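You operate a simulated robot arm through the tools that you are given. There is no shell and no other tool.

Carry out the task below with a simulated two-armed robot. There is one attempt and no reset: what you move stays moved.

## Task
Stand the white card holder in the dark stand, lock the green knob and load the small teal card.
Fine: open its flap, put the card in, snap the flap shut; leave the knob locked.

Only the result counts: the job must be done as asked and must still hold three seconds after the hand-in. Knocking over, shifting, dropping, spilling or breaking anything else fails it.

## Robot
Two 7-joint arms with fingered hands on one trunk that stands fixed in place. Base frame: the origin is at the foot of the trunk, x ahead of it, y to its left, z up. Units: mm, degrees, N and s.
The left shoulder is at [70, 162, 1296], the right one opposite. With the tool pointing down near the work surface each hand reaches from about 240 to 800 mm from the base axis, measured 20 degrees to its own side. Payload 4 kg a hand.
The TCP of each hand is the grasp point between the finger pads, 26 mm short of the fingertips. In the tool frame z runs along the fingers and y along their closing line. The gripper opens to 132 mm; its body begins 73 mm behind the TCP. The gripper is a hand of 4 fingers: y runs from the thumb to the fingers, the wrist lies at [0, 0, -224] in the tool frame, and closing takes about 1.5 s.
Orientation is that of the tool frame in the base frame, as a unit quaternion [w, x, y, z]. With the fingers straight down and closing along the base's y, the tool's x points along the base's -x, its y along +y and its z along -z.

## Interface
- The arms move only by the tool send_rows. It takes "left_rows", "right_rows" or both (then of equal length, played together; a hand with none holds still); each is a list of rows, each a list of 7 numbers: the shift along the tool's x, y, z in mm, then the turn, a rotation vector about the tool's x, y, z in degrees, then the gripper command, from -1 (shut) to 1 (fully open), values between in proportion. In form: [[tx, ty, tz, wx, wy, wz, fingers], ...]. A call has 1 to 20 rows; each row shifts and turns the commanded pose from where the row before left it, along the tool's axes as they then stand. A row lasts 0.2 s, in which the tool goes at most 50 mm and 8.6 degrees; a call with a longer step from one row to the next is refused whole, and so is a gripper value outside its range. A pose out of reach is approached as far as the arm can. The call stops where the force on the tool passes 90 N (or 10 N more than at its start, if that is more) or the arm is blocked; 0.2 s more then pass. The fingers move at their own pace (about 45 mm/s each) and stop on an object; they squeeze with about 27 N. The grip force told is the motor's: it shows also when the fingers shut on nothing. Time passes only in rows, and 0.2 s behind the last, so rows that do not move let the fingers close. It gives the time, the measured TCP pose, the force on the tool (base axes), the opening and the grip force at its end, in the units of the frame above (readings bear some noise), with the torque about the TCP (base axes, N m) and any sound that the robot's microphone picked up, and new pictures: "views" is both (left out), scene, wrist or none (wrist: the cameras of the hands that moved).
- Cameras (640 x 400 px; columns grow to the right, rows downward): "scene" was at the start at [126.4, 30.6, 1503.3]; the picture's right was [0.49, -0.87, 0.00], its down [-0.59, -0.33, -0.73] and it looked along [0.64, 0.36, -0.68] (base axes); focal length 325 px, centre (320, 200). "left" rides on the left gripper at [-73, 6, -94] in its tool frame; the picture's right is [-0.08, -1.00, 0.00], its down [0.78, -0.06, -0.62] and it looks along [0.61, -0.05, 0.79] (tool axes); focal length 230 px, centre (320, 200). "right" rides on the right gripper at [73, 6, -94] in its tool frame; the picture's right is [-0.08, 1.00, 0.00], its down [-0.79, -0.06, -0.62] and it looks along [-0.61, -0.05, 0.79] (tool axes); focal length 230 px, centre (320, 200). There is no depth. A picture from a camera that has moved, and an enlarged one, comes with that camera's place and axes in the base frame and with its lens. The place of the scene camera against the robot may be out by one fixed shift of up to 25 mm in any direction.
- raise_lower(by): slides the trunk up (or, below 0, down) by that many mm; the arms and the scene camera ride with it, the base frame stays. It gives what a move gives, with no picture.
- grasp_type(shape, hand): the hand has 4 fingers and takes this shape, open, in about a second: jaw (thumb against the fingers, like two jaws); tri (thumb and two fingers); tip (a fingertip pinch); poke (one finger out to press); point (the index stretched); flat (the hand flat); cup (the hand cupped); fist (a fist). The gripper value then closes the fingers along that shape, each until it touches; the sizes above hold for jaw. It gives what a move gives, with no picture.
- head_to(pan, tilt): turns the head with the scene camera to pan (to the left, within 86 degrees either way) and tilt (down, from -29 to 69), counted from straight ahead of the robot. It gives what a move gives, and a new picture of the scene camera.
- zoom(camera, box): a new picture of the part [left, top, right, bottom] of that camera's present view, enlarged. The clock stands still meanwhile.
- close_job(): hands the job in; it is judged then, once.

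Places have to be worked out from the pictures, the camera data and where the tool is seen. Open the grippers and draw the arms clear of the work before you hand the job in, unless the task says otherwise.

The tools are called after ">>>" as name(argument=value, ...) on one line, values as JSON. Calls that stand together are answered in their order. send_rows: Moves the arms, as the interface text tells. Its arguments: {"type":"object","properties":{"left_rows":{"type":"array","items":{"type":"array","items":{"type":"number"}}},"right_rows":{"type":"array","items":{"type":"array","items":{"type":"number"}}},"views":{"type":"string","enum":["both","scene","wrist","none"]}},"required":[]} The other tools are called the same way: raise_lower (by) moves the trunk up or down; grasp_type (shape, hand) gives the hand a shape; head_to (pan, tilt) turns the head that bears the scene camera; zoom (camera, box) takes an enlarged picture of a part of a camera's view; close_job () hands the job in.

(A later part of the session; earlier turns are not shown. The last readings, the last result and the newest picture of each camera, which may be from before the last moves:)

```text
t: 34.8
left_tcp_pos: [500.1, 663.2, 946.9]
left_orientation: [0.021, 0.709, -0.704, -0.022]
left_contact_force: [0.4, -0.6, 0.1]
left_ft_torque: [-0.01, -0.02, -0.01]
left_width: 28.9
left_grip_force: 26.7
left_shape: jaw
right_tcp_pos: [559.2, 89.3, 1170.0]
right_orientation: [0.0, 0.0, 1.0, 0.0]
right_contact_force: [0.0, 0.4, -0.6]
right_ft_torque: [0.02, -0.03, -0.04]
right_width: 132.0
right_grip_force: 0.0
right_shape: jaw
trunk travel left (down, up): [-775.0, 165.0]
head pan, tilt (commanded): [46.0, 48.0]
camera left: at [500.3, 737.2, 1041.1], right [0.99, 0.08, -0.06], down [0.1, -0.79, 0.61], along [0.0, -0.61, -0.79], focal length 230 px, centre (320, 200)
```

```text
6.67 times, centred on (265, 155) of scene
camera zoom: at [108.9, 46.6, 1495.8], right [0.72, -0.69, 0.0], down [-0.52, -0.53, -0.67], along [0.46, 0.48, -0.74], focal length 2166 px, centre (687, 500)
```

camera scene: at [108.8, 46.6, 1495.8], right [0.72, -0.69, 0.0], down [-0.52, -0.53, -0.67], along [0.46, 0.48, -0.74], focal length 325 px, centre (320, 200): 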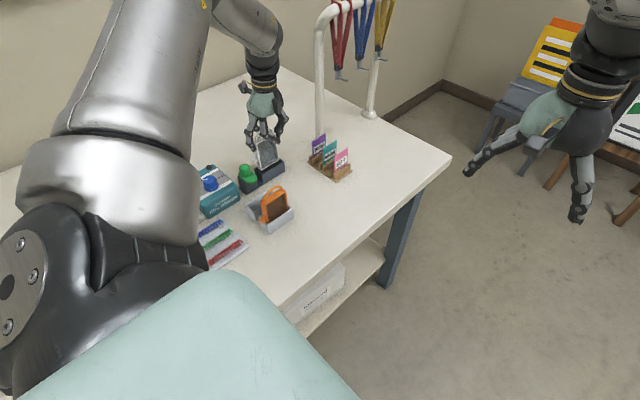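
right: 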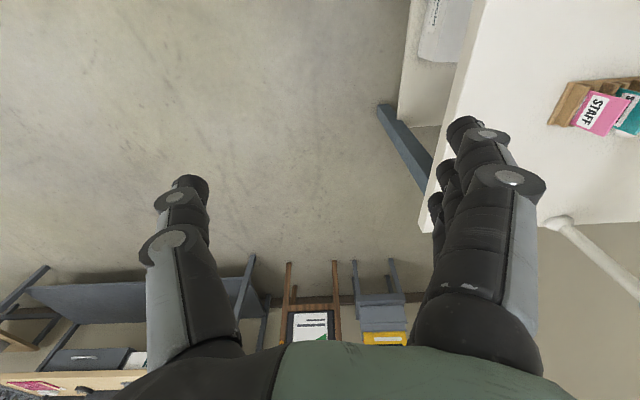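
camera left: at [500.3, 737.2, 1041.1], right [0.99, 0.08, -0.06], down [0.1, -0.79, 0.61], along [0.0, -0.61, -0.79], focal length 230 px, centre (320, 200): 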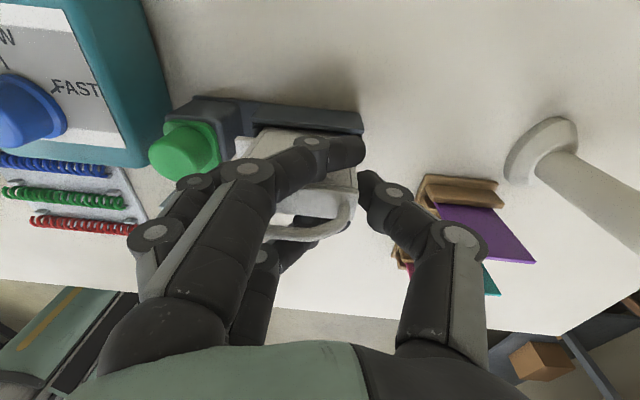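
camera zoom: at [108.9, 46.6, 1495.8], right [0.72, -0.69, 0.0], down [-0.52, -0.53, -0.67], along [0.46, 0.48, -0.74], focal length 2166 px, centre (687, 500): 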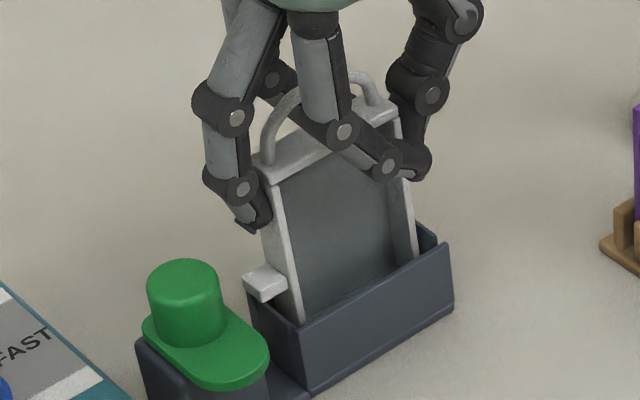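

Still free. Lowering further in 2 mm steps toward the floor (expected TCP ≈ 938–940).

>>> send_rows(left_rows=[[0, -0.12, 2, 0, 0, 0, -0.45], [0, -0.12, 2, 0, 0, 0, -0.45], [0, -0.12, 2, 0, 0, 0, -0.45], [0, 0, 0, 0, 0, 0, -0.45]], views="none")

>>> zoom(camera="scene", box=[235, 125, 295, 185])

```text
t: 35.8
left_tcp_pos: [500.6, 662.7, 940.6]
left_orientation: [0.02, 0.709, -0.704, -0.022]
left_contact_force: [-0.6, -0.5, -0.1]
left_ft_torque: [-0.03, -0.02, 0.03]
left_width: 29.1
left_grip_force: 26.9
left_shape: jaw
right_tcp_pos: [559.3, 90.1, 1170.3]
right_orientation: [0.001, 0.0, 1.0, 0.0]
right_contact_force: [0.0, -0.1, -0.7]
right_ft_torque: [-0.05, -0.01, 0.02]
right_width: 131.8
right_grip_force: 0.1
right_shape: jaw
trunk travel left (down, up): [-775.0, 165.0]
head pan, tilt (commanded): [46.0, 48.0]
```

```text
6.67 times, centred on (265, 155) of scene
camera zoom: at [108.9, 46.6, 1495.8], right [0.72, -0.69, 0.0], down [-0.52, -0.53, -0.67], along [0.46, 0.48, -0.74], focal length 2166 px, centre (687, 500)
```

zoom: 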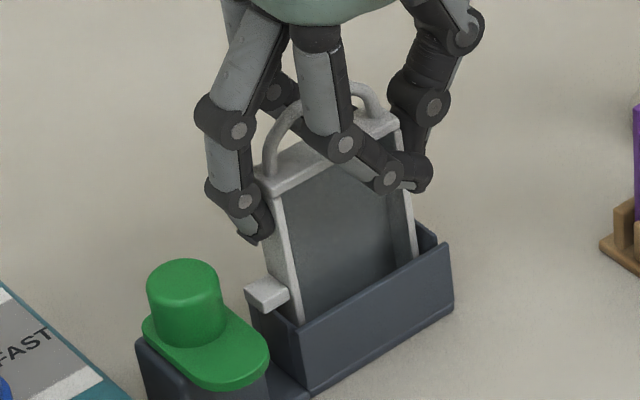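

Not yet seated (tab still above the wall by a few mm). Two more small steps.

>>> send_rows(left_rows=[[0, -0.09, 1.5, 0, 0, 0, -0.45], [0, -0.09, 1.5, 0, 0, 0, -0.45], [0, 0, 0, 0, 0, 0, -0.45]], views="none")

>>> zoom(camera="scene", box=[240, 145, 290, 185])

```text
t: 36.6
left_tcp_pos: [499.4, 663.9, 937.1]
left_orientation: [0.021, 0.709, -0.704, -0.023]
left_contact_force: [-0.2, -0.1, -0.1]
left_ft_torque: [-0.02, 0.0, 0.01]
left_width: 29.0
left_grip_force: 27.3
left_shape: jaw
right_tcp_pos: [558.5, 90.1, 1170.0]
right_orientation: [0.0, -0.001, 1.0, 0.001]
right_contact_force: [0.1, -0.1, -0.5]
right_ft_torque: [0.03, 0.04, 0.02]
right_width: 131.7
right_grip_force: 0.1
right_shape: jaw
trunk travel left (down, up): [-775.0, 165.0]
head pan, tilt (commanded): [46.0, 48.0]
```

```text
10.00 times, centred on (265, 165) of scene
camera zoom: at [108.9, 46.6, 1495.8], right [0.72, -0.69, 0.0], down [-0.52, -0.53, -0.67], along [0.46, 0.48, -0.74], focal length 3249 px, centre (870, 550)
```

zoom: 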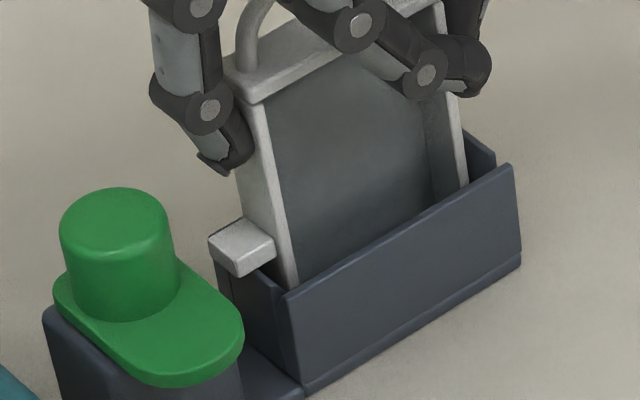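

>>> send_rows(left_rows=[[0, -0.09, 1.5, 0, 0, 0, -0.45], [0, -0.09, 1.5, 0, 0, 0, -0.45], [0, 0, 0, 0, 0, 0, -0.45]], views="none")

>>> zoom(camera="scene", box=[240, 145, 290, 185])

```text
t: 37.4
left_tcp_pos: [499.9, 664.3, 935.0]
left_orientation: [0.019, 0.709, -0.705, -0.021]
left_contact_force: [2.3, -1.0, 9.3]
left_ft_torque: [-0.01, 0.22, 0.04]
left_width: 29.1
left_grip_force: 27.2
left_shape: jaw
right_tcp_pos: [558.4, 88.8, 1170.2]
right_orientation: [0.0, 0.001, 1.0, 0.0]
right_contact_force: [-0.2, 0.1, 0.4]
right_ft_torque: [0.02, 0.01, 0.0]
right_width: 131.9
right_grip_force: 0.1
right_shape: jaw
trunk travel left (down, up): [-775.0, 165.0]
head pan, tilt (commanded): [46.0, 48.0]
```

```text
10.00 times, centred on (265, 165) of scene
camera zoom: at [108.2, 45.0, 1496.0], right [0.72, -0.7, 0.0], down [-0.52, -0.53, -0.67], along [0.47, 0.48, -0.74], focal length 3249 px, centre (870, 550)
```

zoom: 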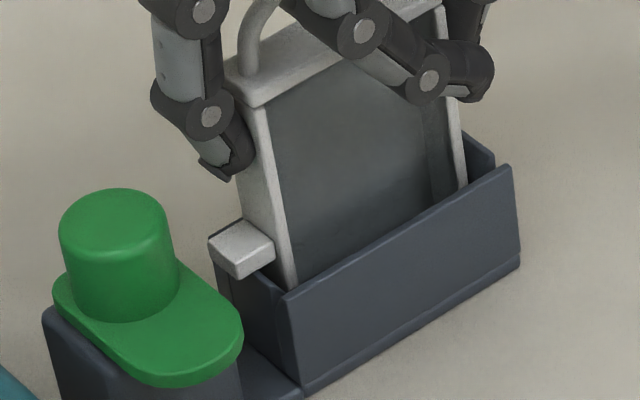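

It is seated: 9 N upward force appeared at TCP z≈935. I'll back off 1 mm, open the fingers to ~100 mm, and check that the holder stands by itself.

>>> send_rows(left_rows=[[0, 0.06, -1, 0, 0, 0, -0.45], [0, 0, 0, 0, 0, 0, -0.3], [0, 0, 0, 0, 0, 0, -0.1], [0, 0, 0, 0, 0, 0, 0.1], [0, 0, 0, 0, 0, 0, 0.3], [0, 0, 0, 0, 0, 0, 0.5], [0, 0, 0, 0, 0, 0, 0.5], [0, 0, 0, 0, 0, 0, 0.5], [0, 0, 0, 0, 0, 0, 0.5]], views="both")

>>> zoom(camera="scene", box=[235, 125, 295, 185])

>>> zoom(camera="left", box=[220, 80, 400, 220])

```text
t: 39.4
left_tcp_pos: [499.2, 664.1, 935.4]
left_orientation: [0.02, 0.709, -0.704, -0.022]
left_contact_force: [0.7, -0.4, -0.2]
left_ft_torque: [-0.01, 0.01, -0.06]
left_width: 98.7
left_grip_force: 0.1
left_shape: jaw
right_tcp_pos: [559.1, 90.0, 1169.5]
right_orientation: [0.0, 0.0, 1.0, 0.0]
right_contact_force: [0.0, 0.7, -0.1]
right_ft_torque: [-0.02, -0.02, -0.04]
right_width: 131.9
right_grip_force: 0.0
right_shape: jaw
trunk travel left (down, up): [-775.0, 165.0]
head pan, tilt (commanded): [46.0, 48.0]
camera scene: at [108.8, 46.7, 1495.8], right [0.72, -0.69, 0.0], down [-0.52, -0.53, -0.67], along [0.46, 0.48, -0.74], focal length 325 px, centre (320, 200)
camera left: at [500.0, 737.2, 1030.3], right [0.99, 0.08, -0.06], down [0.1, -0.79, 0.61], along [0.0, -0.61, -0.79], focal length 230 px, centre (320, 200)
```

scene: 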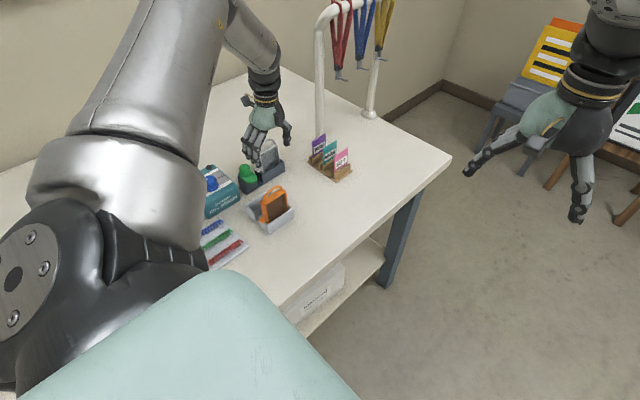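
left: 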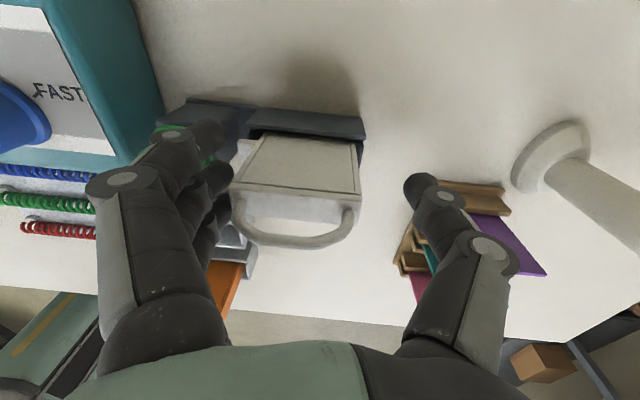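

```text
6.67 times, centred on (265, 155) of scene
camera zoom: at [108.8, 46.7, 1495.8], right [0.72, -0.69, 0.0], down [-0.52, -0.53, -0.67], along [0.46, 0.48, -0.74], focal length 2166 px, centre (687, 500)
```

zoom: 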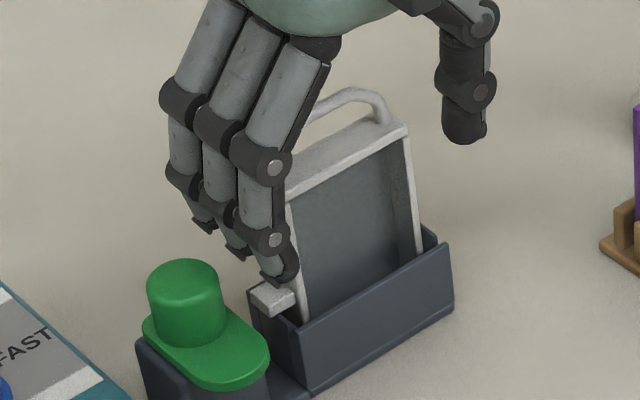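

```text
2.86 times, centred on (310, 150) of left
camera zoom: at [500.0, 737.2, 1030.3], right [0.99, 0.08, -0.06], down [0.1, -0.79, 0.61], along [0.0, -0.61, -0.79], focal length 657 px, centre (349, 343)
```

zoom: 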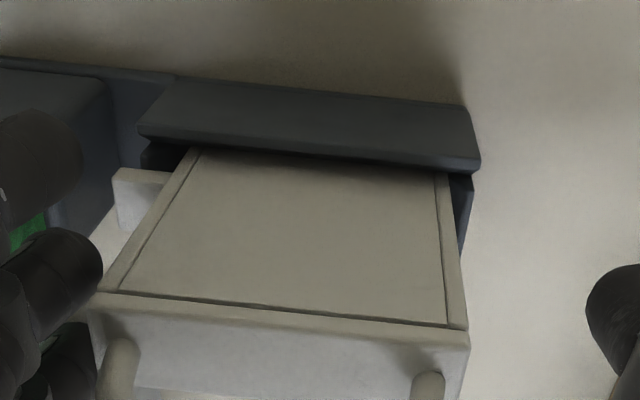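

The holder stands freely in the stand. I'll raise the hand straight up, level it again, and take a look.

>>> send_rows(left_rows=[[0, 0.6, -10, 0, 0, 0, 0.5], [0, 1.2, -20, 0, 0, 0, 0.5], [0, 1.2, -20, 0, 0, 0, 0.5], [0, 1.2, -20, 0, 0, 0, 0.5], [0, 1.2, -20, 0, 0, 0, 0.5], [0, 0, 0, 3.5, 0, 0, 0.5], [0, 0, 0, 0, 0, 0, 0.5]], views="both")

>>> zoom(camera="scene", box=[235, 125, 295, 185])

>>> zoom(camera="left", box=[200, 50, 400, 190])

```text
t: 41.0
left_tcp_pos: [499.8, 663.5, 1025.0]
left_orientation: [-0.001, 0.71, -0.704, -0.001]
left_contact_force: [-0.3, -0.7, -0.5]
left_ft_torque: [0.01, -0.02, -0.01]
left_width: 98.6
left_grip_force: 0.1
left_shape: jaw
right_tcp_pos: [560.2, 91.1, 1170.1]
right_orientation: [0.0, 0.0, 1.0, 0.0]
right_contact_force: [-0.4, 0.0, 0.0]
right_ft_torque: [0.04, -0.01, 0.01]
right_width: 132.0
right_grip_force: 0.0
right_shape: jaw
trunk travel left (down, up): [-775.0, 165.0]
head pan, tilt (commanded): [46.0, 48.0]
camera scene: at [109.2, 46.6, 1495.8], right [0.72, -0.69, 0.0], down [-0.52, -0.53, -0.67], along [0.46, 0.48, -0.74], focal length 325 px, centre (320, 200)
camera left: at [494.7, 736.7, 1119.9], right [1.0, 0.08, 0.0], down [0.07, -0.79, 0.62], along [0.05, -0.61, -0.79], focal length 230 px, centre (320, 200)
```

scene: 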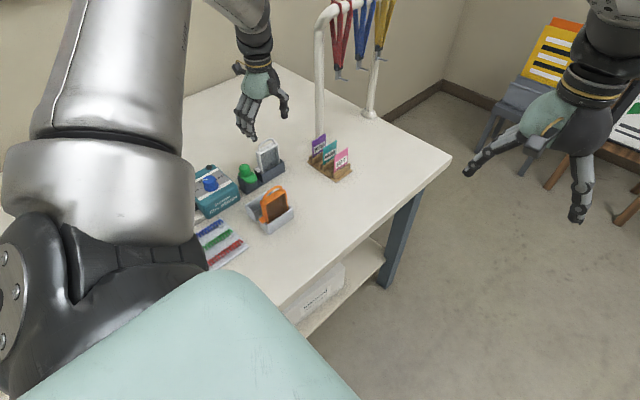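
left: 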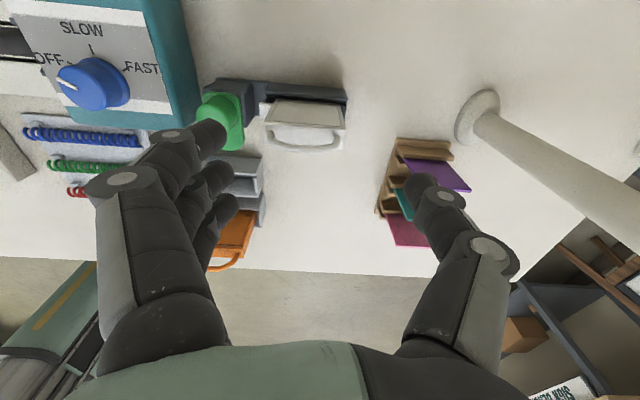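

```text
6.67 times, centred on (265, 155) of scene
camera zoom: at [109.2, 46.6, 1495.8], right [0.72, -0.69, 0.0], down [-0.52, -0.53, -0.67], along [0.46, 0.48, -0.74], focal length 2166 px, centre (687, 500)
```

zoom: 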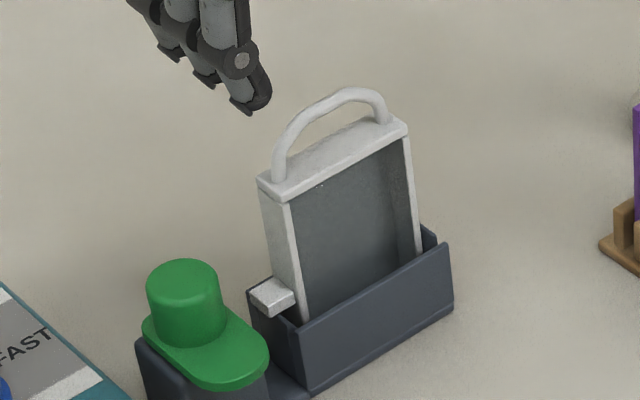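

```text
2.86 times, centred on (300, 120) of left
camera zoom: at [494.7, 736.7, 1119.9], right [1.0, 0.08, 0.0], down [0.07, -0.79, 0.62], along [0.05, -0.61, -0.79], focal length 657 px, centre (377, 429)
```

zoom: 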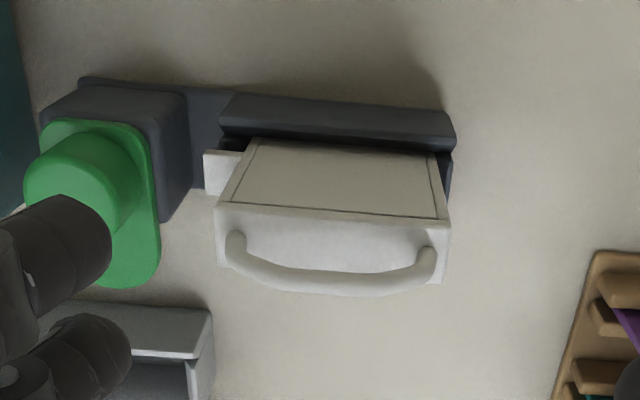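

The holder is seated upright with its tab over the stand's end wall. Now for the knob: I'll move the hand to a safe spot above it and try the "tip" hand shape to see how narrow it is.

>>> send_rows(left_rows=[[0, 15, -10, 0, 0, 0, 0.5], [0, 20, 0, 0, 0, 0, 0.5], [0, 20, 0, 0, 0, 0, 0.5], [0, 20, 0, 0, 0, 0, 0.5], [0, 16, 0, 0, 0, 0, 0.5], [0, 0, 0, 0, 0, 8.2, 0.5], [0, 0, 0, 0, 0, 8.2, 0.5], [0, 0, 0, 0, 0, 8.2, 0.5], [0, 0, 0, 0, 0, 8.2, 0.5], [0, 0, 0, 0, 0, 8.2, 0.5], [0, 0, 0, 0, 0, 8.2, 0.5], [0, 0, 0, 0, 0, 8.2, 0.5], [0, 0, 0, 0, 0, 8.2, 0.5], [0, 0, 0, 0, 0, 8.2, 0.5], [0, 0, 0, 0, 0, 8.2, 0.5], [0, 0, 0, 0, 0, 8.4, 0.5], [0, 0, 0, 0, 0, 0, 0.5]], views="none")

>>> grasp_type(shape="tip", hand="left")

>>> send_rows(left_rows=[[0, 0, 0, 0, 0, 0, 1]], views="both")

```text
t: 44.6
left_tcp_pos: [408.5, 663.0, 1035.5]
left_orientation: [0.0, 0.001, 1.0, 0.001]
left_contact_force: [-0.1, -0.9, 0.8]
left_ft_torque: [-0.03, -0.01, 0.01]
left_width: 99.0
left_grip_force: 0.1
left_shape: jaw
right_tcp_pos: [559.4, 89.9, 1170.3]
right_orientation: [0.0, 0.0, 1.0, 0.001]
right_contact_force: [-0.9, 0.8, 0.4]
right_ft_torque: [0.02, -0.02, -0.01]
right_width: 131.9
right_grip_force: 0.0
right_shape: jaw
trunk travel left (down, up): [-775.0, 165.0]
head pan, tilt (commanded): [46.0, 48.0]
```

```text
t: 45.5
left_tcp_pos: [409.2, 662.2, 1035.9]
left_orientation: [0.0, 0.0, 1.0, 0.0]
left_contact_force: [0.4, 0.7, -0.4]
left_ft_torque: [-0.02, 0.0, 0.0]
left_width: 132.2
left_grip_force: 0.1
left_shape: tip
right_tcp_pos: [559.2, 90.2, 1170.4]
right_orientation: [0.0, 0.0, 1.0, 0.0]
right_contact_force: [-0.2, 1.1, 0.7]
right_ft_torque: [0.0, -0.03, 0.0]
right_width: 131.9
right_grip_force: 0.1
right_shape: jaw
trunk travel left (down, up): [-775.0, 165.0]
head pan, tilt (commanded): [46.0, 48.0]
```

```text
t: 45.9
left_tcp_pos: [408.8, 661.7, 1035.6]
left_orientation: [-0.001, 0.0, 1.0, 0.001]
left_contact_force: [0.4, 0.6, -0.2]
left_ft_torque: [0.0, 0.01, 0.02]
left_width: 131.9
left_grip_force: 0.0
left_shape: tip
right_tcp_pos: [559.2, 90.3, 1169.7]
right_orientation: [0.0, 0.0, 1.0, 0.0]
right_contact_force: [-0.7, -0.2, 0.1]
right_ft_torque: [0.02, -0.01, -0.01]
right_width: 131.9
right_grip_force: 0.0
right_shape: jaw
trunk travel left (down, up): [-775.0, 165.0]
head pan, tilt (commanded): [46.0, 48.0]
camera scene: at [108.8, 46.6, 1495.8], right [0.72, -0.69, 0.0], down [-0.52, -0.53, -0.67], along [0.46, 0.48, -0.74], focal length 325 px, centre (320, 200)
camera left: at [482.9, 669.0, 1129.8], right [0.08, -1.0, 0.0], down [-0.78, -0.06, 0.62], along [-0.61, -0.05, -0.79], focal length 230 px, centre (320, 200)
```

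scene: 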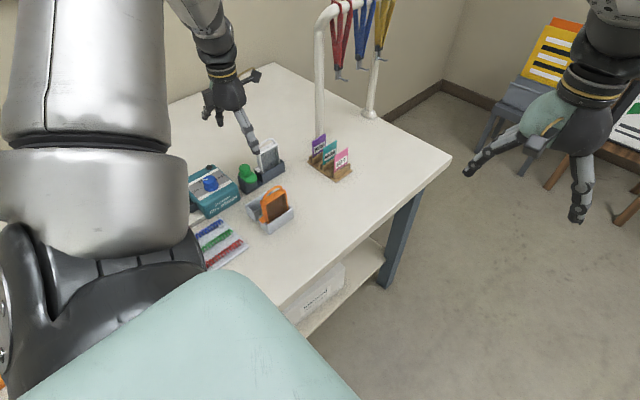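
left: 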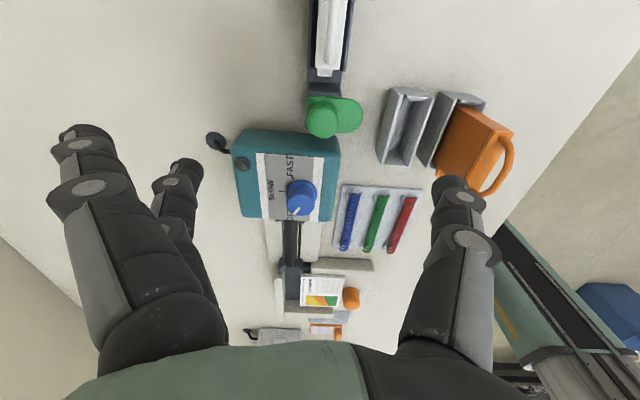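

In "tip" shape one finger opposes the thumb while the others splay outward. I'll partly close it and look at its form from both cameras.

>>> send_rows(left_rows=[[0, 0, 0, 0, 0, 0, 0.5], [0, 0, 0, 0, 0, 0, 0.0], [0, 0, 0, 0, 0, 0, -0.3], [0, 0, 0, 0, 0, 0, -0.35], [0, 0, 0, 0, 0, 0, -0.35]], views="both")

>>> zoom(camera="scene", box=[180, 60, 280, 200])

>>> zoom(camera="left", box=[240, 40, 440, 180])

```text
t: 47.1
left_tcp_pos: [408.6, 662.5, 1035.9]
left_orientation: [0.0, -0.001, 1.0, 0.0]
left_contact_force: [0.6, 0.1, -0.1]
left_ft_torque: [0.0, 0.0, -0.01]
left_width: 43.2
left_grip_force: 0.1
left_shape: tip
right_tcp_pos: [558.3, 89.6, 1170.9]
right_orientation: [0.0, -0.001, 1.0, 0.0]
right_contact_force: [0.1, 0.4, 0.2]
right_ft_torque: [-0.03, 0.02, 0.05]
right_width: 132.0
right_grip_force: 0.2
right_shape: jaw
trunk travel left (down, up): [-775.0, 165.0]
head pan, tilt (commanded): [46.0, 48.0]
camera scene: at [108.8, 46.6, 1495.8], right [0.72, -0.69, 0.0], down [-0.52, -0.53, -0.67], along [0.46, 0.48, -0.74], focal length 325 px, centre (320, 200)
camera left: at [482.9, 669.0, 1129.8], right [0.08, -1.0, 0.0], down [-0.78, -0.06, 0.62], along [-0.61, -0.05, -0.79], focal length 230 px, centre (320, 200)
```

scene: 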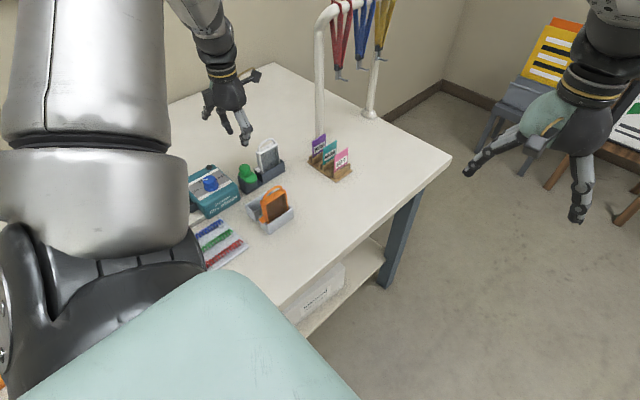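
left: 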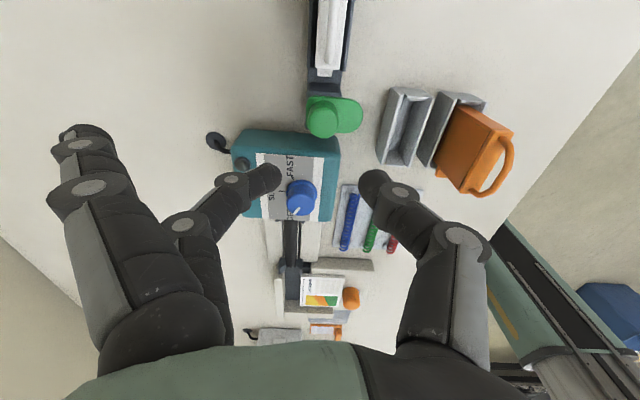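

```text
2.86 times, centred on (230, 130) of scene
camera zoom: at [108.8, 46.6, 1495.8], right [0.72, -0.69, 0.0], down [-0.52, -0.53, -0.67], along [0.46, 0.48, -0.74], focal length 928 px, centre (577, 400)
```

zoom: 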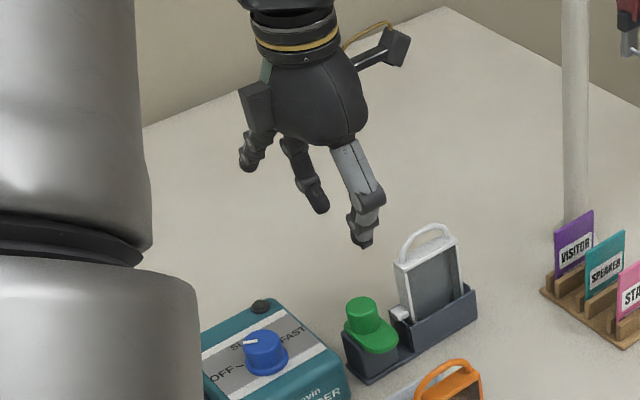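

```text
2.86 times, centred on (340, 110) of left
camera zoom: at [482.9, 669.0, 1129.8], right [0.08, -1.0, 0.0], down [-0.78, -0.06, 0.62], along [-0.61, -0.05, -0.79], focal length 657 px, centre (263, 457)
```

zoom: 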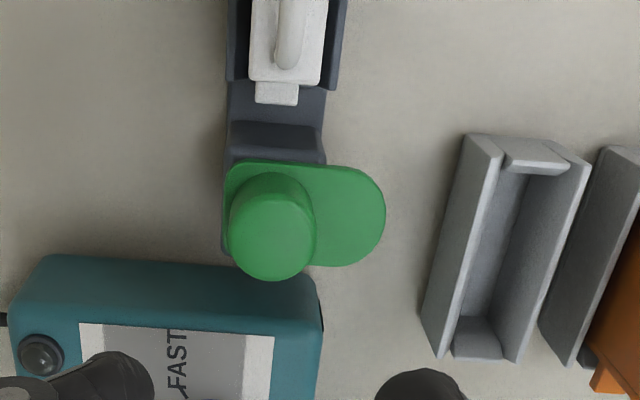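

The tip shape gives a clean two-digit pinch. Knob centre refined to ≈[409, 660], top z≈918, Ø27; the plate top is ≈895 and tab top ≈888. I'll yaw to about –40° (so the turn ends clear of the holder) and come down to just above the knob.

>>> send_rows(left_rows=[[-0.4, -2.3, 0, 0, 0, 8, -0.35], [0, 0, 0, 0, 0, 8, -0.35], [0, 0, 0, 0, 0, 8, -0.35], [0, 0, 0, 0, 0, 8, -0.35], [0, 0, 0, 0, 0, 8, -0.35], [0, 0, 20, 0, 0, 0, -0.35], [0, 0, 20, 0, 0, 0, -0.35], [0, 0, 20, 0, 0, 0, -0.35], [0, 0, 0, 0, 0, 0, -0.35]], views="both")

>>> zoom(camera="left", box=[240, 100, 420, 220])

>>> zoom(camera="scene", box=[190, 90, 310, 210])

```text
t: 49.1
left_tcp_pos: [416.2, 673.8, 966.4]
left_orientation: [-0.001, 0.342, 0.94, 0.001]
left_contact_force: [0.2, -0.9, -0.4]
left_ft_torque: [-0.01, 0.01, -0.02]
left_width: 43.1
left_grip_force: 0.0
left_shape: tip
left hand out of reach, approached as far as the arm can: row 5
right_tcp_pos: [558.4, 90.4, 1170.2]
right_orientation: [0.0, -0.001, 1.0, 0.0]
right_contact_force: [-0.2, -0.2, -0.5]
right_ft_torque: [0.02, -0.01, 0.02]
right_width: 132.0
right_grip_force: 0.0
right_shape: jaw
trunk travel left (down, up): [-775.0, 165.0]
head pan, tilt (commanded): [46.0, 48.0]
camera scene: at [108.6, 46.4, 1495.8], right [0.72, -0.69, 0.0], down [-0.52, -0.53, -0.67], along [0.46, 0.48, -0.74], focal length 325 px, centre (320, 200)
camera left: at [476.7, 632.4, 1061.2], right [-0.58, -0.81, 0.0], down [-0.64, 0.46, 0.62], along [-0.5, 0.36, -0.79], focal length 230 px, centre (320, 200)
```

scene: 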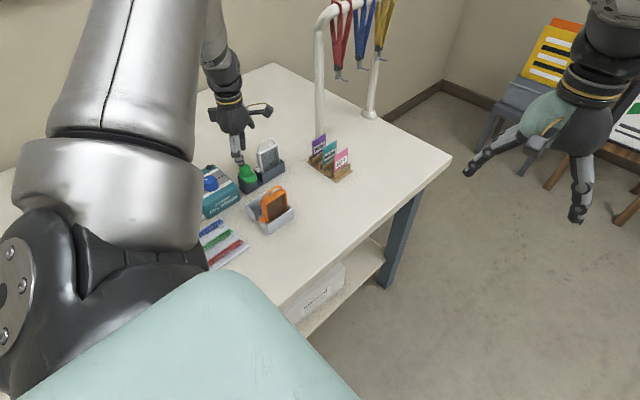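
left: 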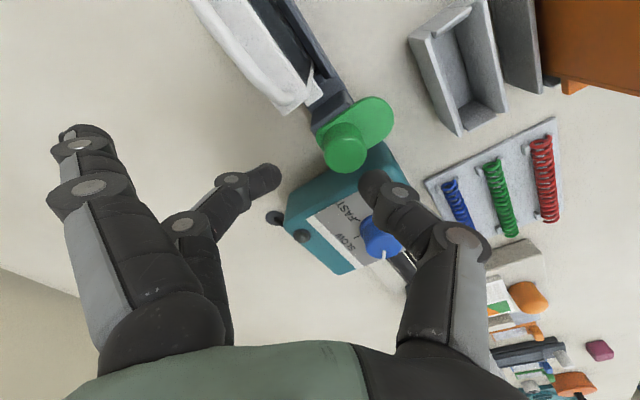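

```text
3.33 times, centred on (330, 160) of left
camera zoom: at [476.7, 632.4, 1061.2], right [-0.58, -0.81, 0.0], down [-0.64, 0.46, 0.62], along [-0.5, 0.36, -0.79], focal length 767 px, centre (287, 333)
```

zoom: 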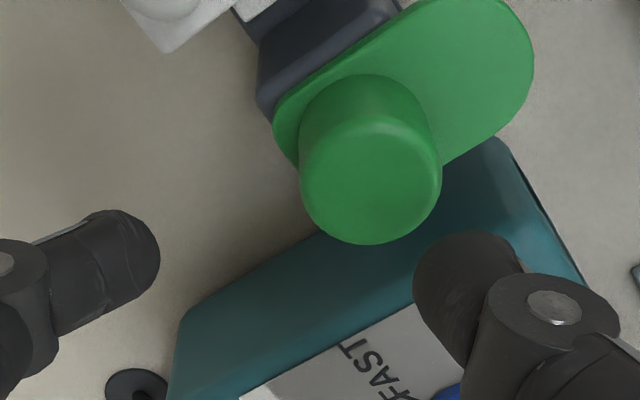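

```text
3.33 times, centred on (250, 150) of scene
camera zoom: at [108.6, 46.4, 1495.8], right [0.72, -0.69, 0.0], down [-0.52, -0.53, -0.67], along [0.46, 0.48, -0.74], focal length 1083 px, centre (553, 367)
```

zoom: 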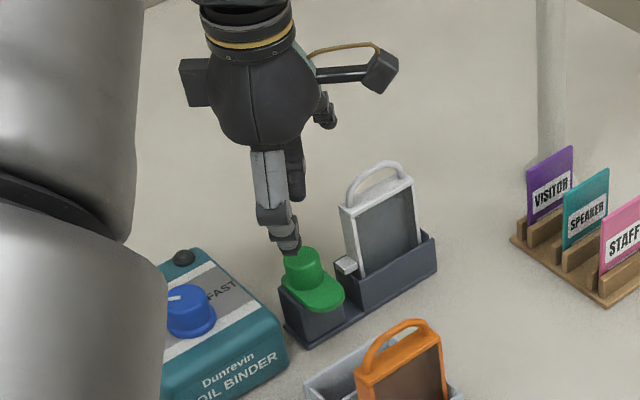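

The yaw limit here is ≈–38° and the clipped pose drifted off by (7,13) mm. I'll back off to yaw ≈–31° and re-centre over the knob.

>>> send_rows(left_rows=[[0, 0, 0, 0, 0, -4.5, -0.35], [0, 0, 0, 0, 0, -4.5, -0.35], [-0.8, -15.4, 0, 0, 0, 0, -0.35], [0, 0, 0, 0, 0, 0, -0.35]], views="wrist")

>>> zoom(camera="left", box=[240, 100, 420, 220])

```text
t: 50.1
left_tcp_pos: [408.2, 660.0, 967.1]
left_orientation: [0.0, 0.267, 0.964, 0.0]
left_contact_force: [0.2, -1.0, -1.0]
left_ft_torque: [-0.01, 0.04, 0.02]
left_width: 43.3
left_grip_force: 0.1
left_shape: tip
right_tcp_pos: [558.8, 90.6, 1170.0]
right_orientation: [0.0, 0.0, 1.0, -0.001]
right_contact_force: [-0.1, 0.2, 0.6]
right_ft_torque: [-0.01, -0.01, 0.04]
right_width: 131.9
right_grip_force: 0.0
right_shape: jaw
trunk travel left (down, up): [-775.0, 165.0]
head pan, tilt (commanded): [46.0, 48.0]
camera left: at [475.1, 628.9, 1061.0], right [-0.45, -0.89, 0.0], down [-0.7, 0.35, 0.62], along [-0.55, 0.28, -0.79], focal length 230 px, centre (320, 200)
```

left: 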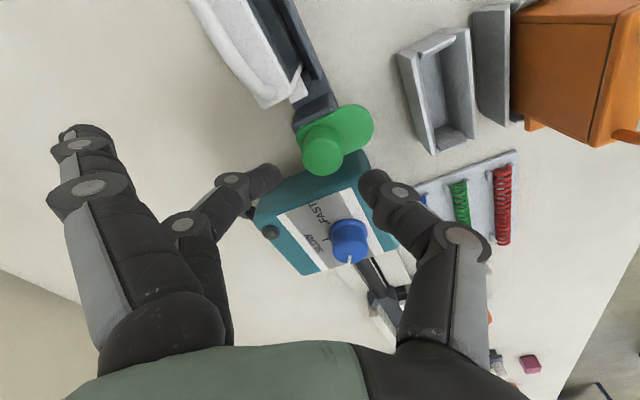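

```text
3.33 times, centred on (330, 160) of left
camera zoom: at [475.1, 628.9, 1061.0], right [-0.45, -0.89, 0.0], down [-0.7, 0.35, 0.62], along [-0.55, 0.28, -0.79], focal length 767 px, centre (287, 333)
```

zoom: 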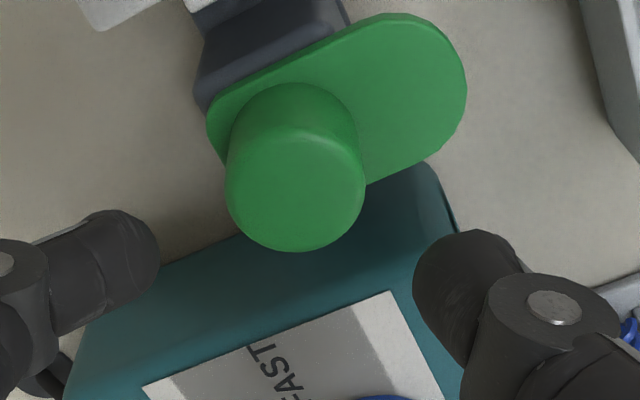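

The knob centre computes to [408.3, 659.7] and the TCP is right over it. I'll descend to TCP z≈925 (tips ~4 mm above the plate) and close the pinch.

>>> send_rows(left_rows=[[0, 0, 14, 0, 0, 0, -0.35], [0, 0, 14, 0, 0, 0, -0.35], [0, 0, 13, 0, 0, 0, -0.35], [0, 0, 0, 0, 0, 0, -0.5], [0, 0, 0, 0, 0, 0, -0.7], [0, 0, 0, 0, 0, 0, -0.7], [0, 0, 0, 0, 0, 0, -0.7]], views="both")

>>> zoom(camera="left", box=[240, 100, 420, 220])

>>> zoom(camera="scene", box=[220, 120, 300, 200])

```text
t: 51.7
left_tcp_pos: [408.5, 660.4, 926.6]
left_orientation: [0.0, 0.268, 0.964, 0.0]
left_contact_force: [-1.3, -2.6, -1.7]
left_ft_torque: [-0.01, 0.0, 0.06]
left_width: 21.3
left_grip_force: 26.7
left_shape: tip
right_tcp_pos: [558.4, 89.6, 1169.5]
right_orientation: [0.0, -0.001, 1.0, -0.001]
right_contact_force: [-0.3, -0.6, -0.3]
right_ft_torque: [0.04, -0.02, -0.05]
right_width: 131.7
right_grip_force: 0.3
right_shape: jaw
trunk travel left (down, up): [-775.0, 165.0]
head pan, tilt (commanded): [46.0, 48.0]
camera scene: at [108.9, 46.5, 1495.8], right [0.72, -0.69, 0.0], down [-0.52, -0.53, -0.67], along [0.46, 0.48, -0.74], focal length 325 px, centre (320, 200)
camera left: at [475.3, 628.3, 1020.4], right [-0.45, -0.89, 0.0], down [-0.7, 0.35, 0.62], along [-0.55, 0.28, -0.79], focal length 230 px, centre (320, 200)
```

scene: 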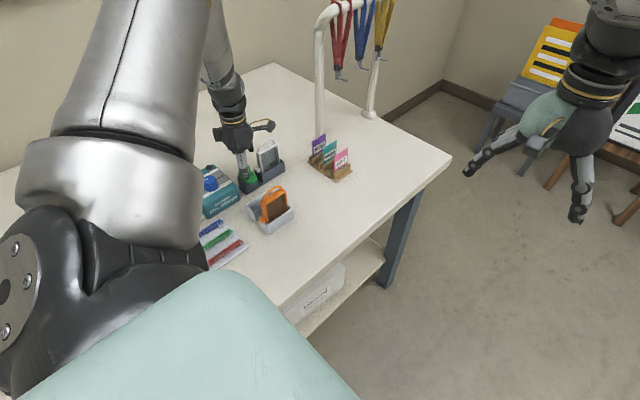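
left: 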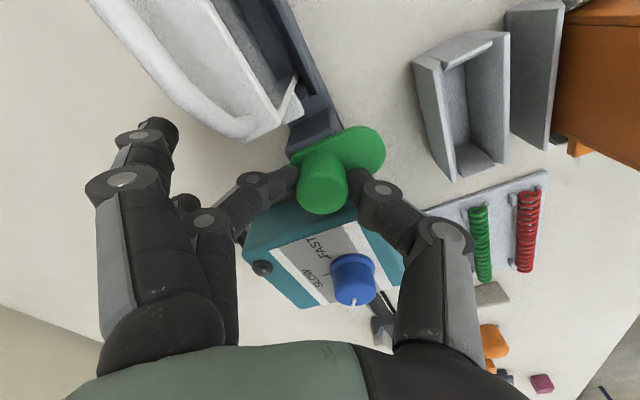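

```text
3.33 times, centred on (330, 160) of left
camera zoom: at [475.3, 628.3, 1020.4], right [-0.45, -0.89, 0.0], down [-0.7, 0.35, 0.62], along [-0.55, 0.28, -0.79], focal length 767 px, centre (287, 333)
```

zoom: 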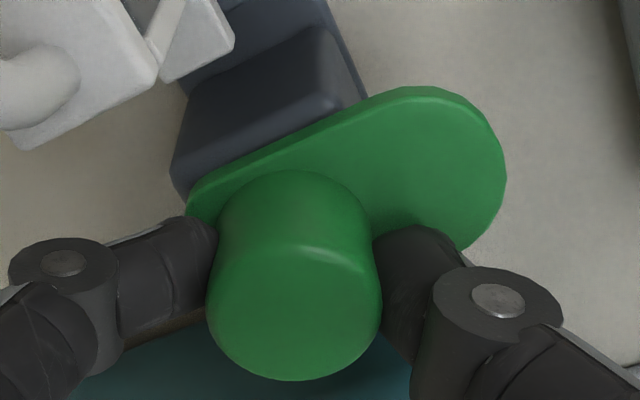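

```text
5.00 times, centred on (260, 160) of scene
camera zoom: at [108.9, 46.5, 1495.8], right [0.72, -0.69, 0.0], down [-0.52, -0.53, -0.67], along [0.46, 0.48, -0.74], focal length 1625 px, centre (620, 400)
```

zoom: 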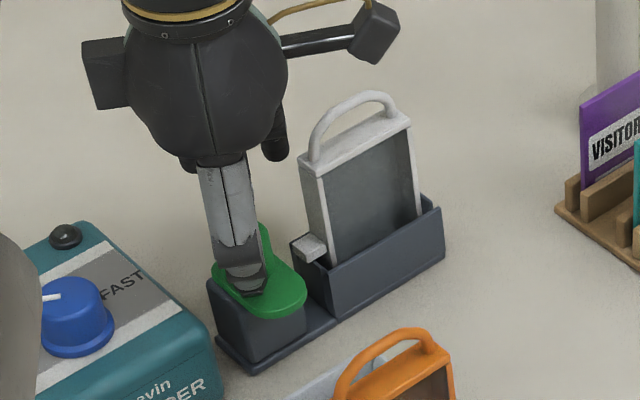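

The knob is pinched firmly. I'll rotate CCW (lobe toward +x) in a first portion of ~25° and check torque and motion.

>>> send_rows(left_rows=[[0, 0, 0, 0, 0, -5, -0.7], [0, 0, 0, 0, 0, -5, -0.7], [0, 0, 0, 0, 0, -5, -0.7], [0, 0, 0, 0, 0, -5, -0.7], [0, 0, 0, 0, 0, -5, -0.7], [0, 0, 0, 0, 0, 0, -0.7]], views="both")

>>> zoom(camera="left", box=[240, 100, 420, 220])

>>> zoom(camera="scene", box=[220, 120, 300, 200])

```text
t: 53.1
left_tcp_pos: [408.0, 661.1, 927.2]
left_orientation: [0.0, 0.052, 0.999, 0.0]
left_contact_force: [-1.7, -0.6, -4.1]
left_ft_torque: [0.01, 0.04, 0.0]
left_width: 21.3
left_grip_force: 27.1
left_shape: tip
right_tcp_pos: [558.7, 89.2, 1170.2]
right_orientation: [0.0, 0.0, 1.0, -0.001]
right_contact_force: [-0.8, 0.2, -0.3]
right_ft_torque: [-0.02, 0.03, 0.01]
right_width: 131.7
right_grip_force: 0.0
right_shape: jaw
trunk travel left (down, up): [-775.0, 165.0]
head pan, tilt (commanded): [46.0, 48.0]
camera scene: at [108.9, 46.7, 1495.8], right [0.72, -0.69, 0.0], down [-0.52, -0.53, -0.67], along [0.46, 0.48, -0.74], focal length 325 px, centre (320, 200)
camera left: at [482.8, 659.7, 1020.6], right [-0.03, -1.0, 0.0], down [-0.79, 0.02, 0.62], along [-0.62, 0.02, -0.79], focal length 230 px, centre (320, 200)
```

scene: 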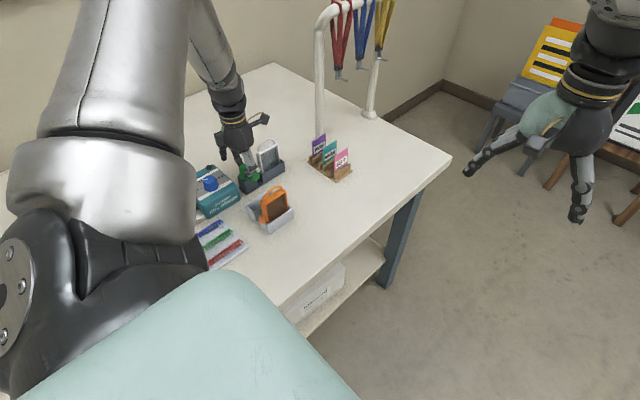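
left: 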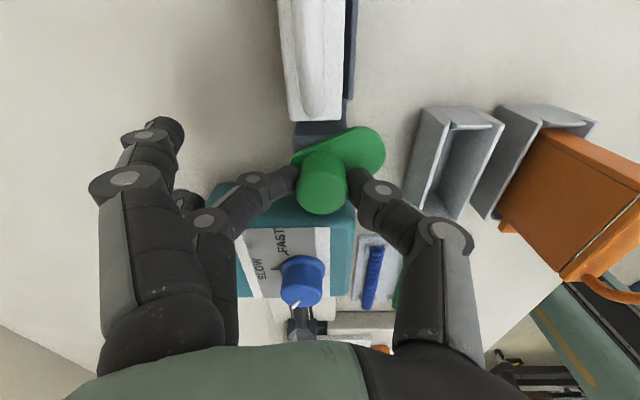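

```text
3.33 times, centred on (330, 160) of left
camera zoom: at [482.8, 659.7, 1020.6], right [-0.03, -1.0, 0.0], down [-0.79, 0.02, 0.62], along [-0.62, 0.02, -0.79], focal length 767 px, centre (287, 333)
```

zoom: 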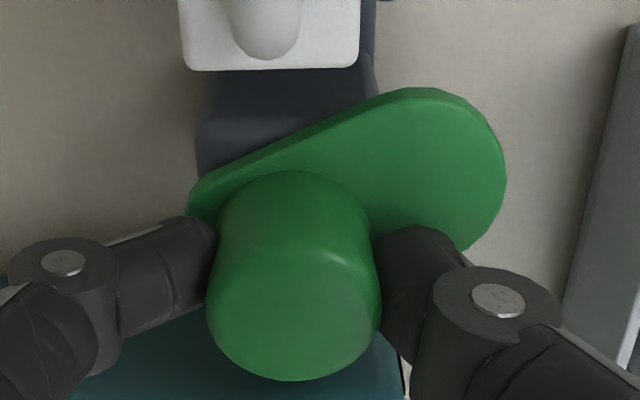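

```text
5.00 times, centred on (260, 160) of scene
camera zoom: at [108.9, 46.7, 1495.8], right [0.72, -0.69, 0.0], down [-0.52, -0.53, -0.67], along [0.46, 0.48, -0.74], focal length 1625 px, centre (620, 400)
```

zoom: 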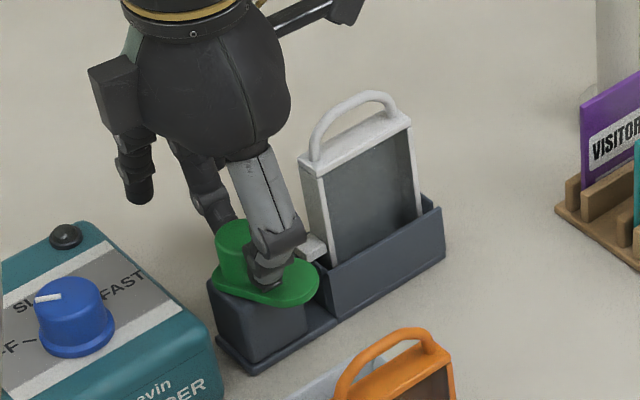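

The lobe turns with the hand at negligible torque. Continuing another 30° and checking as the lobe nears the tab.

>>> send_rows(left_rows=[[0, 0, 0, 0, 0, -5, -0.7], [0, 0, 0, 0, 0, -5, -0.7], [0, 0, 0, 0, 0, -5, -0.7], [0, 0, 0, 0, 0, -5, -0.7], [0, 0, 0, 0, 0, -5, -0.7], [0, 0, 0, 0, 0, -5, -0.7], [0, 0, 0, 0, 0, 0, -0.7]], views="both")

>>> zoom(camera="left", box=[240, 100, 420, 220])

>>> zoom(camera="scene", box=[220, 120, 300, 200])

```text
t: 54.7
left_tcp_pos: [408.4, 660.6, 926.7]
left_orientation: [0.0, -0.208, 0.978, 0.002]
left_contact_force: [-5.8, -0.2, -1.4]
left_ft_torque: [0.01, 0.1, -0.01]
left_width: 21.1
left_grip_force: 27.1
left_shape: tip
right_tcp_pos: [559.3, 90.7, 1170.9]
right_orientation: [0.0, 0.0, 1.0, 0.0]
right_contact_force: [0.3, 0.2, 0.2]
right_ft_torque: [0.0, 0.0, 0.02]
right_width: 131.9
right_grip_force: 0.1
right_shape: jaw
trunk travel left (down, up): [-775.0, 165.0]
head pan, tilt (commanded): [46.0, 48.0]
camera scene: at [108.0, 46.6, 1495.9], right [0.72, -0.69, 0.0], down [-0.52, -0.53, -0.67], along [0.47, 0.48, -0.74], focal length 325 px, centre (320, 200)
camera left: at [473.5, 696.6, 1020.6], right [0.48, -0.88, 0.0], down [-0.69, -0.38, 0.62], along [-0.54, -0.29, -0.79], focal length 230 px, centre (320, 200)
```

scene: 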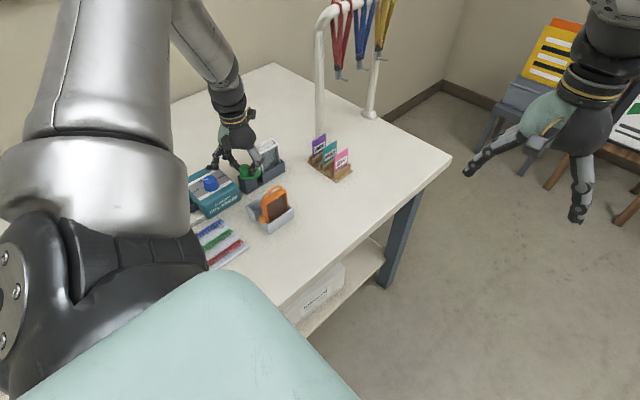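
left: 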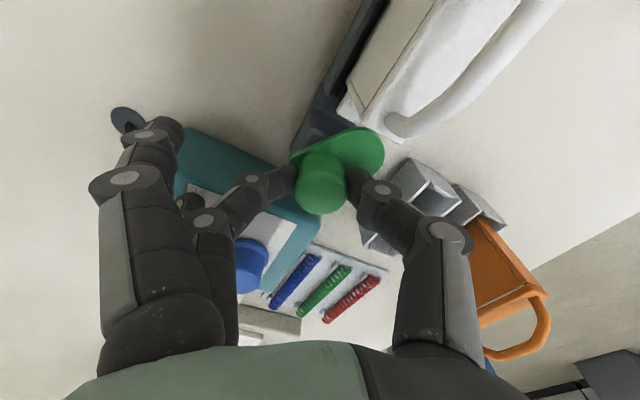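

```text
3.33 times, centred on (330, 160) of left
camera zoom: at [473.5, 696.6, 1020.6], right [0.48, -0.88, 0.0], down [-0.69, -0.38, 0.62], along [-0.54, -0.29, -0.79], focal length 767 px, centre (287, 333)
```

zoom: 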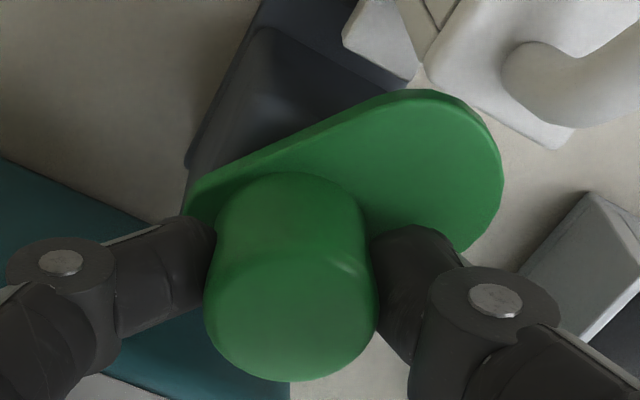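

```text
5.00 times, centred on (260, 160) of scene
camera zoom: at [108.0, 46.6, 1495.9], right [0.72, -0.69, 0.0], down [-0.52, -0.53, -0.67], along [0.47, 0.48, -0.74], focal length 1625 px, centre (620, 400)
```

zoom: 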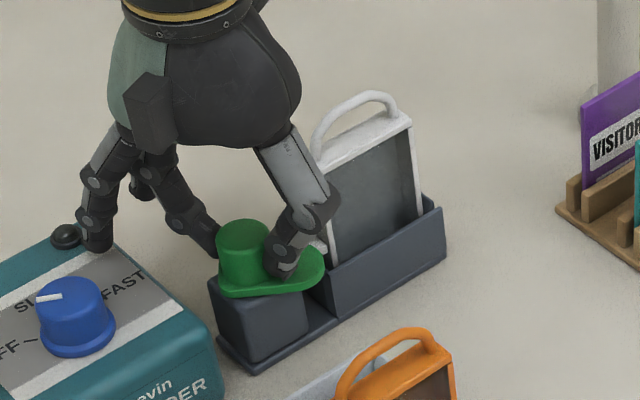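

Lobe is at about –35° and still moving freely; the –5.8 N in x acts at knob level, so my TCP is ~2 mm off the pivot. I'll relieve it and turn another 18° (staying clear of the blue knob with the splayed fingers).

>>> send_rows(left_rows=[[1.4, 0.6, 0, 0, 0, 0, -0.7], [0, 0, 0, 0, 0, -4.5, -0.7], [0, 0, 0, 0, 0, -4.5, -0.7], [0, 0, 0, 0, 0, 0, -0.7]], views="both")

>>> zoom(camera="left", box=[240, 100, 420, 220])

>>> zoom(camera="scene", box=[220, 120, 300, 200])

```text
t: 55.7
left_tcp_pos: [408.1, 661.5, 926.3]
left_orientation: [0.0, -0.283, 0.959, 0.001]
left_contact_force: [-0.7, 1.8, 0.2]
left_ft_torque: [0.03, 0.04, -0.03]
left_width: 21.5
left_grip_force: 27.3
left_shape: tip
right_tcp_pos: [559.6, 92.1, 1170.9]
right_orientation: [-0.001, 0.0, 1.0, 0.0]
right_contact_force: [-0.5, 0.0, 0.7]
right_ft_torque: [0.02, 0.02, 0.02]
right_width: 131.9
right_grip_force: 0.0
right_shape: jaw
trunk travel left (down, up): [-775.0, 165.0]
head pan, tilt (commanded): [46.0, 48.0]
camera scene: at [108.8, 46.9, 1495.8], right [0.72, -0.69, 0.0], down [-0.52, -0.53, -0.67], along [0.46, 0.48, -0.74], focal length 325 px, centre (320, 200)
camera left: at [466.8, 706.1, 1020.6], right [0.61, -0.79, 0.0], down [-0.63, -0.48, 0.62], along [-0.49, -0.37, -0.79], focal length 230 px, centre (320, 200)
```

scene: 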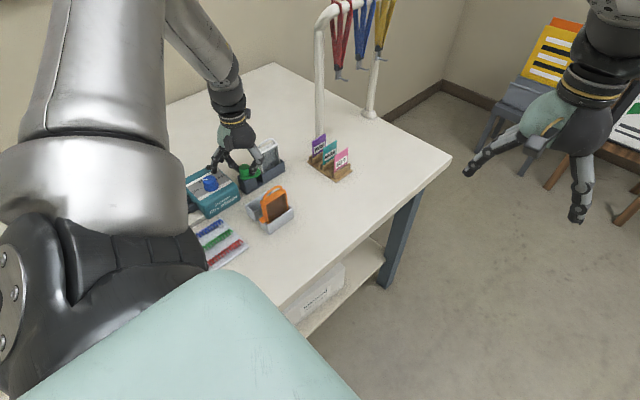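
left: 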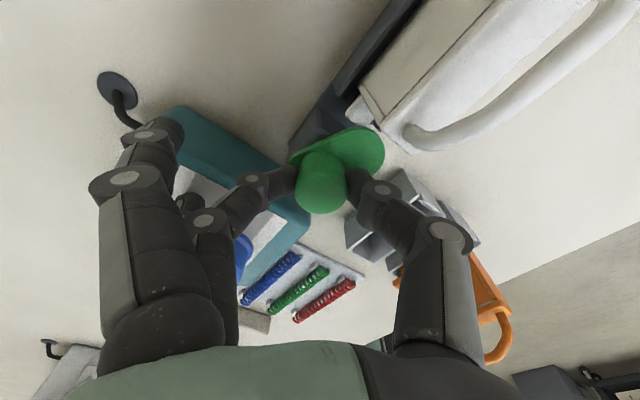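

```text
3.33 times, centred on (330, 160) of left
camera zoom: at [466.8, 706.1, 1020.6], right [0.61, -0.79, 0.0], down [-0.63, -0.48, 0.62], along [-0.49, -0.37, -0.79], focal length 767 px, centre (287, 333)
```

zoom: 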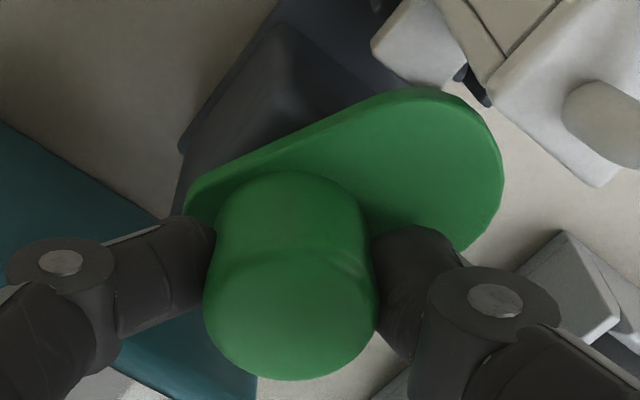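

```text
5.00 times, centred on (260, 160) of scene
camera zoom: at [108.8, 46.9, 1495.8], right [0.72, -0.69, 0.0], down [-0.52, -0.53, -0.67], along [0.46, 0.48, -0.74], focal length 1625 px, centre (620, 400)
```

zoom: 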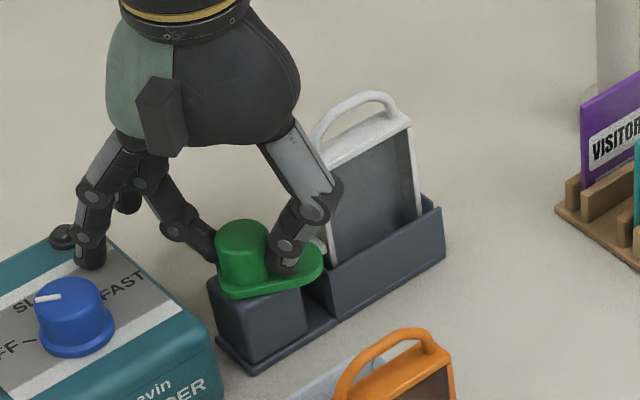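

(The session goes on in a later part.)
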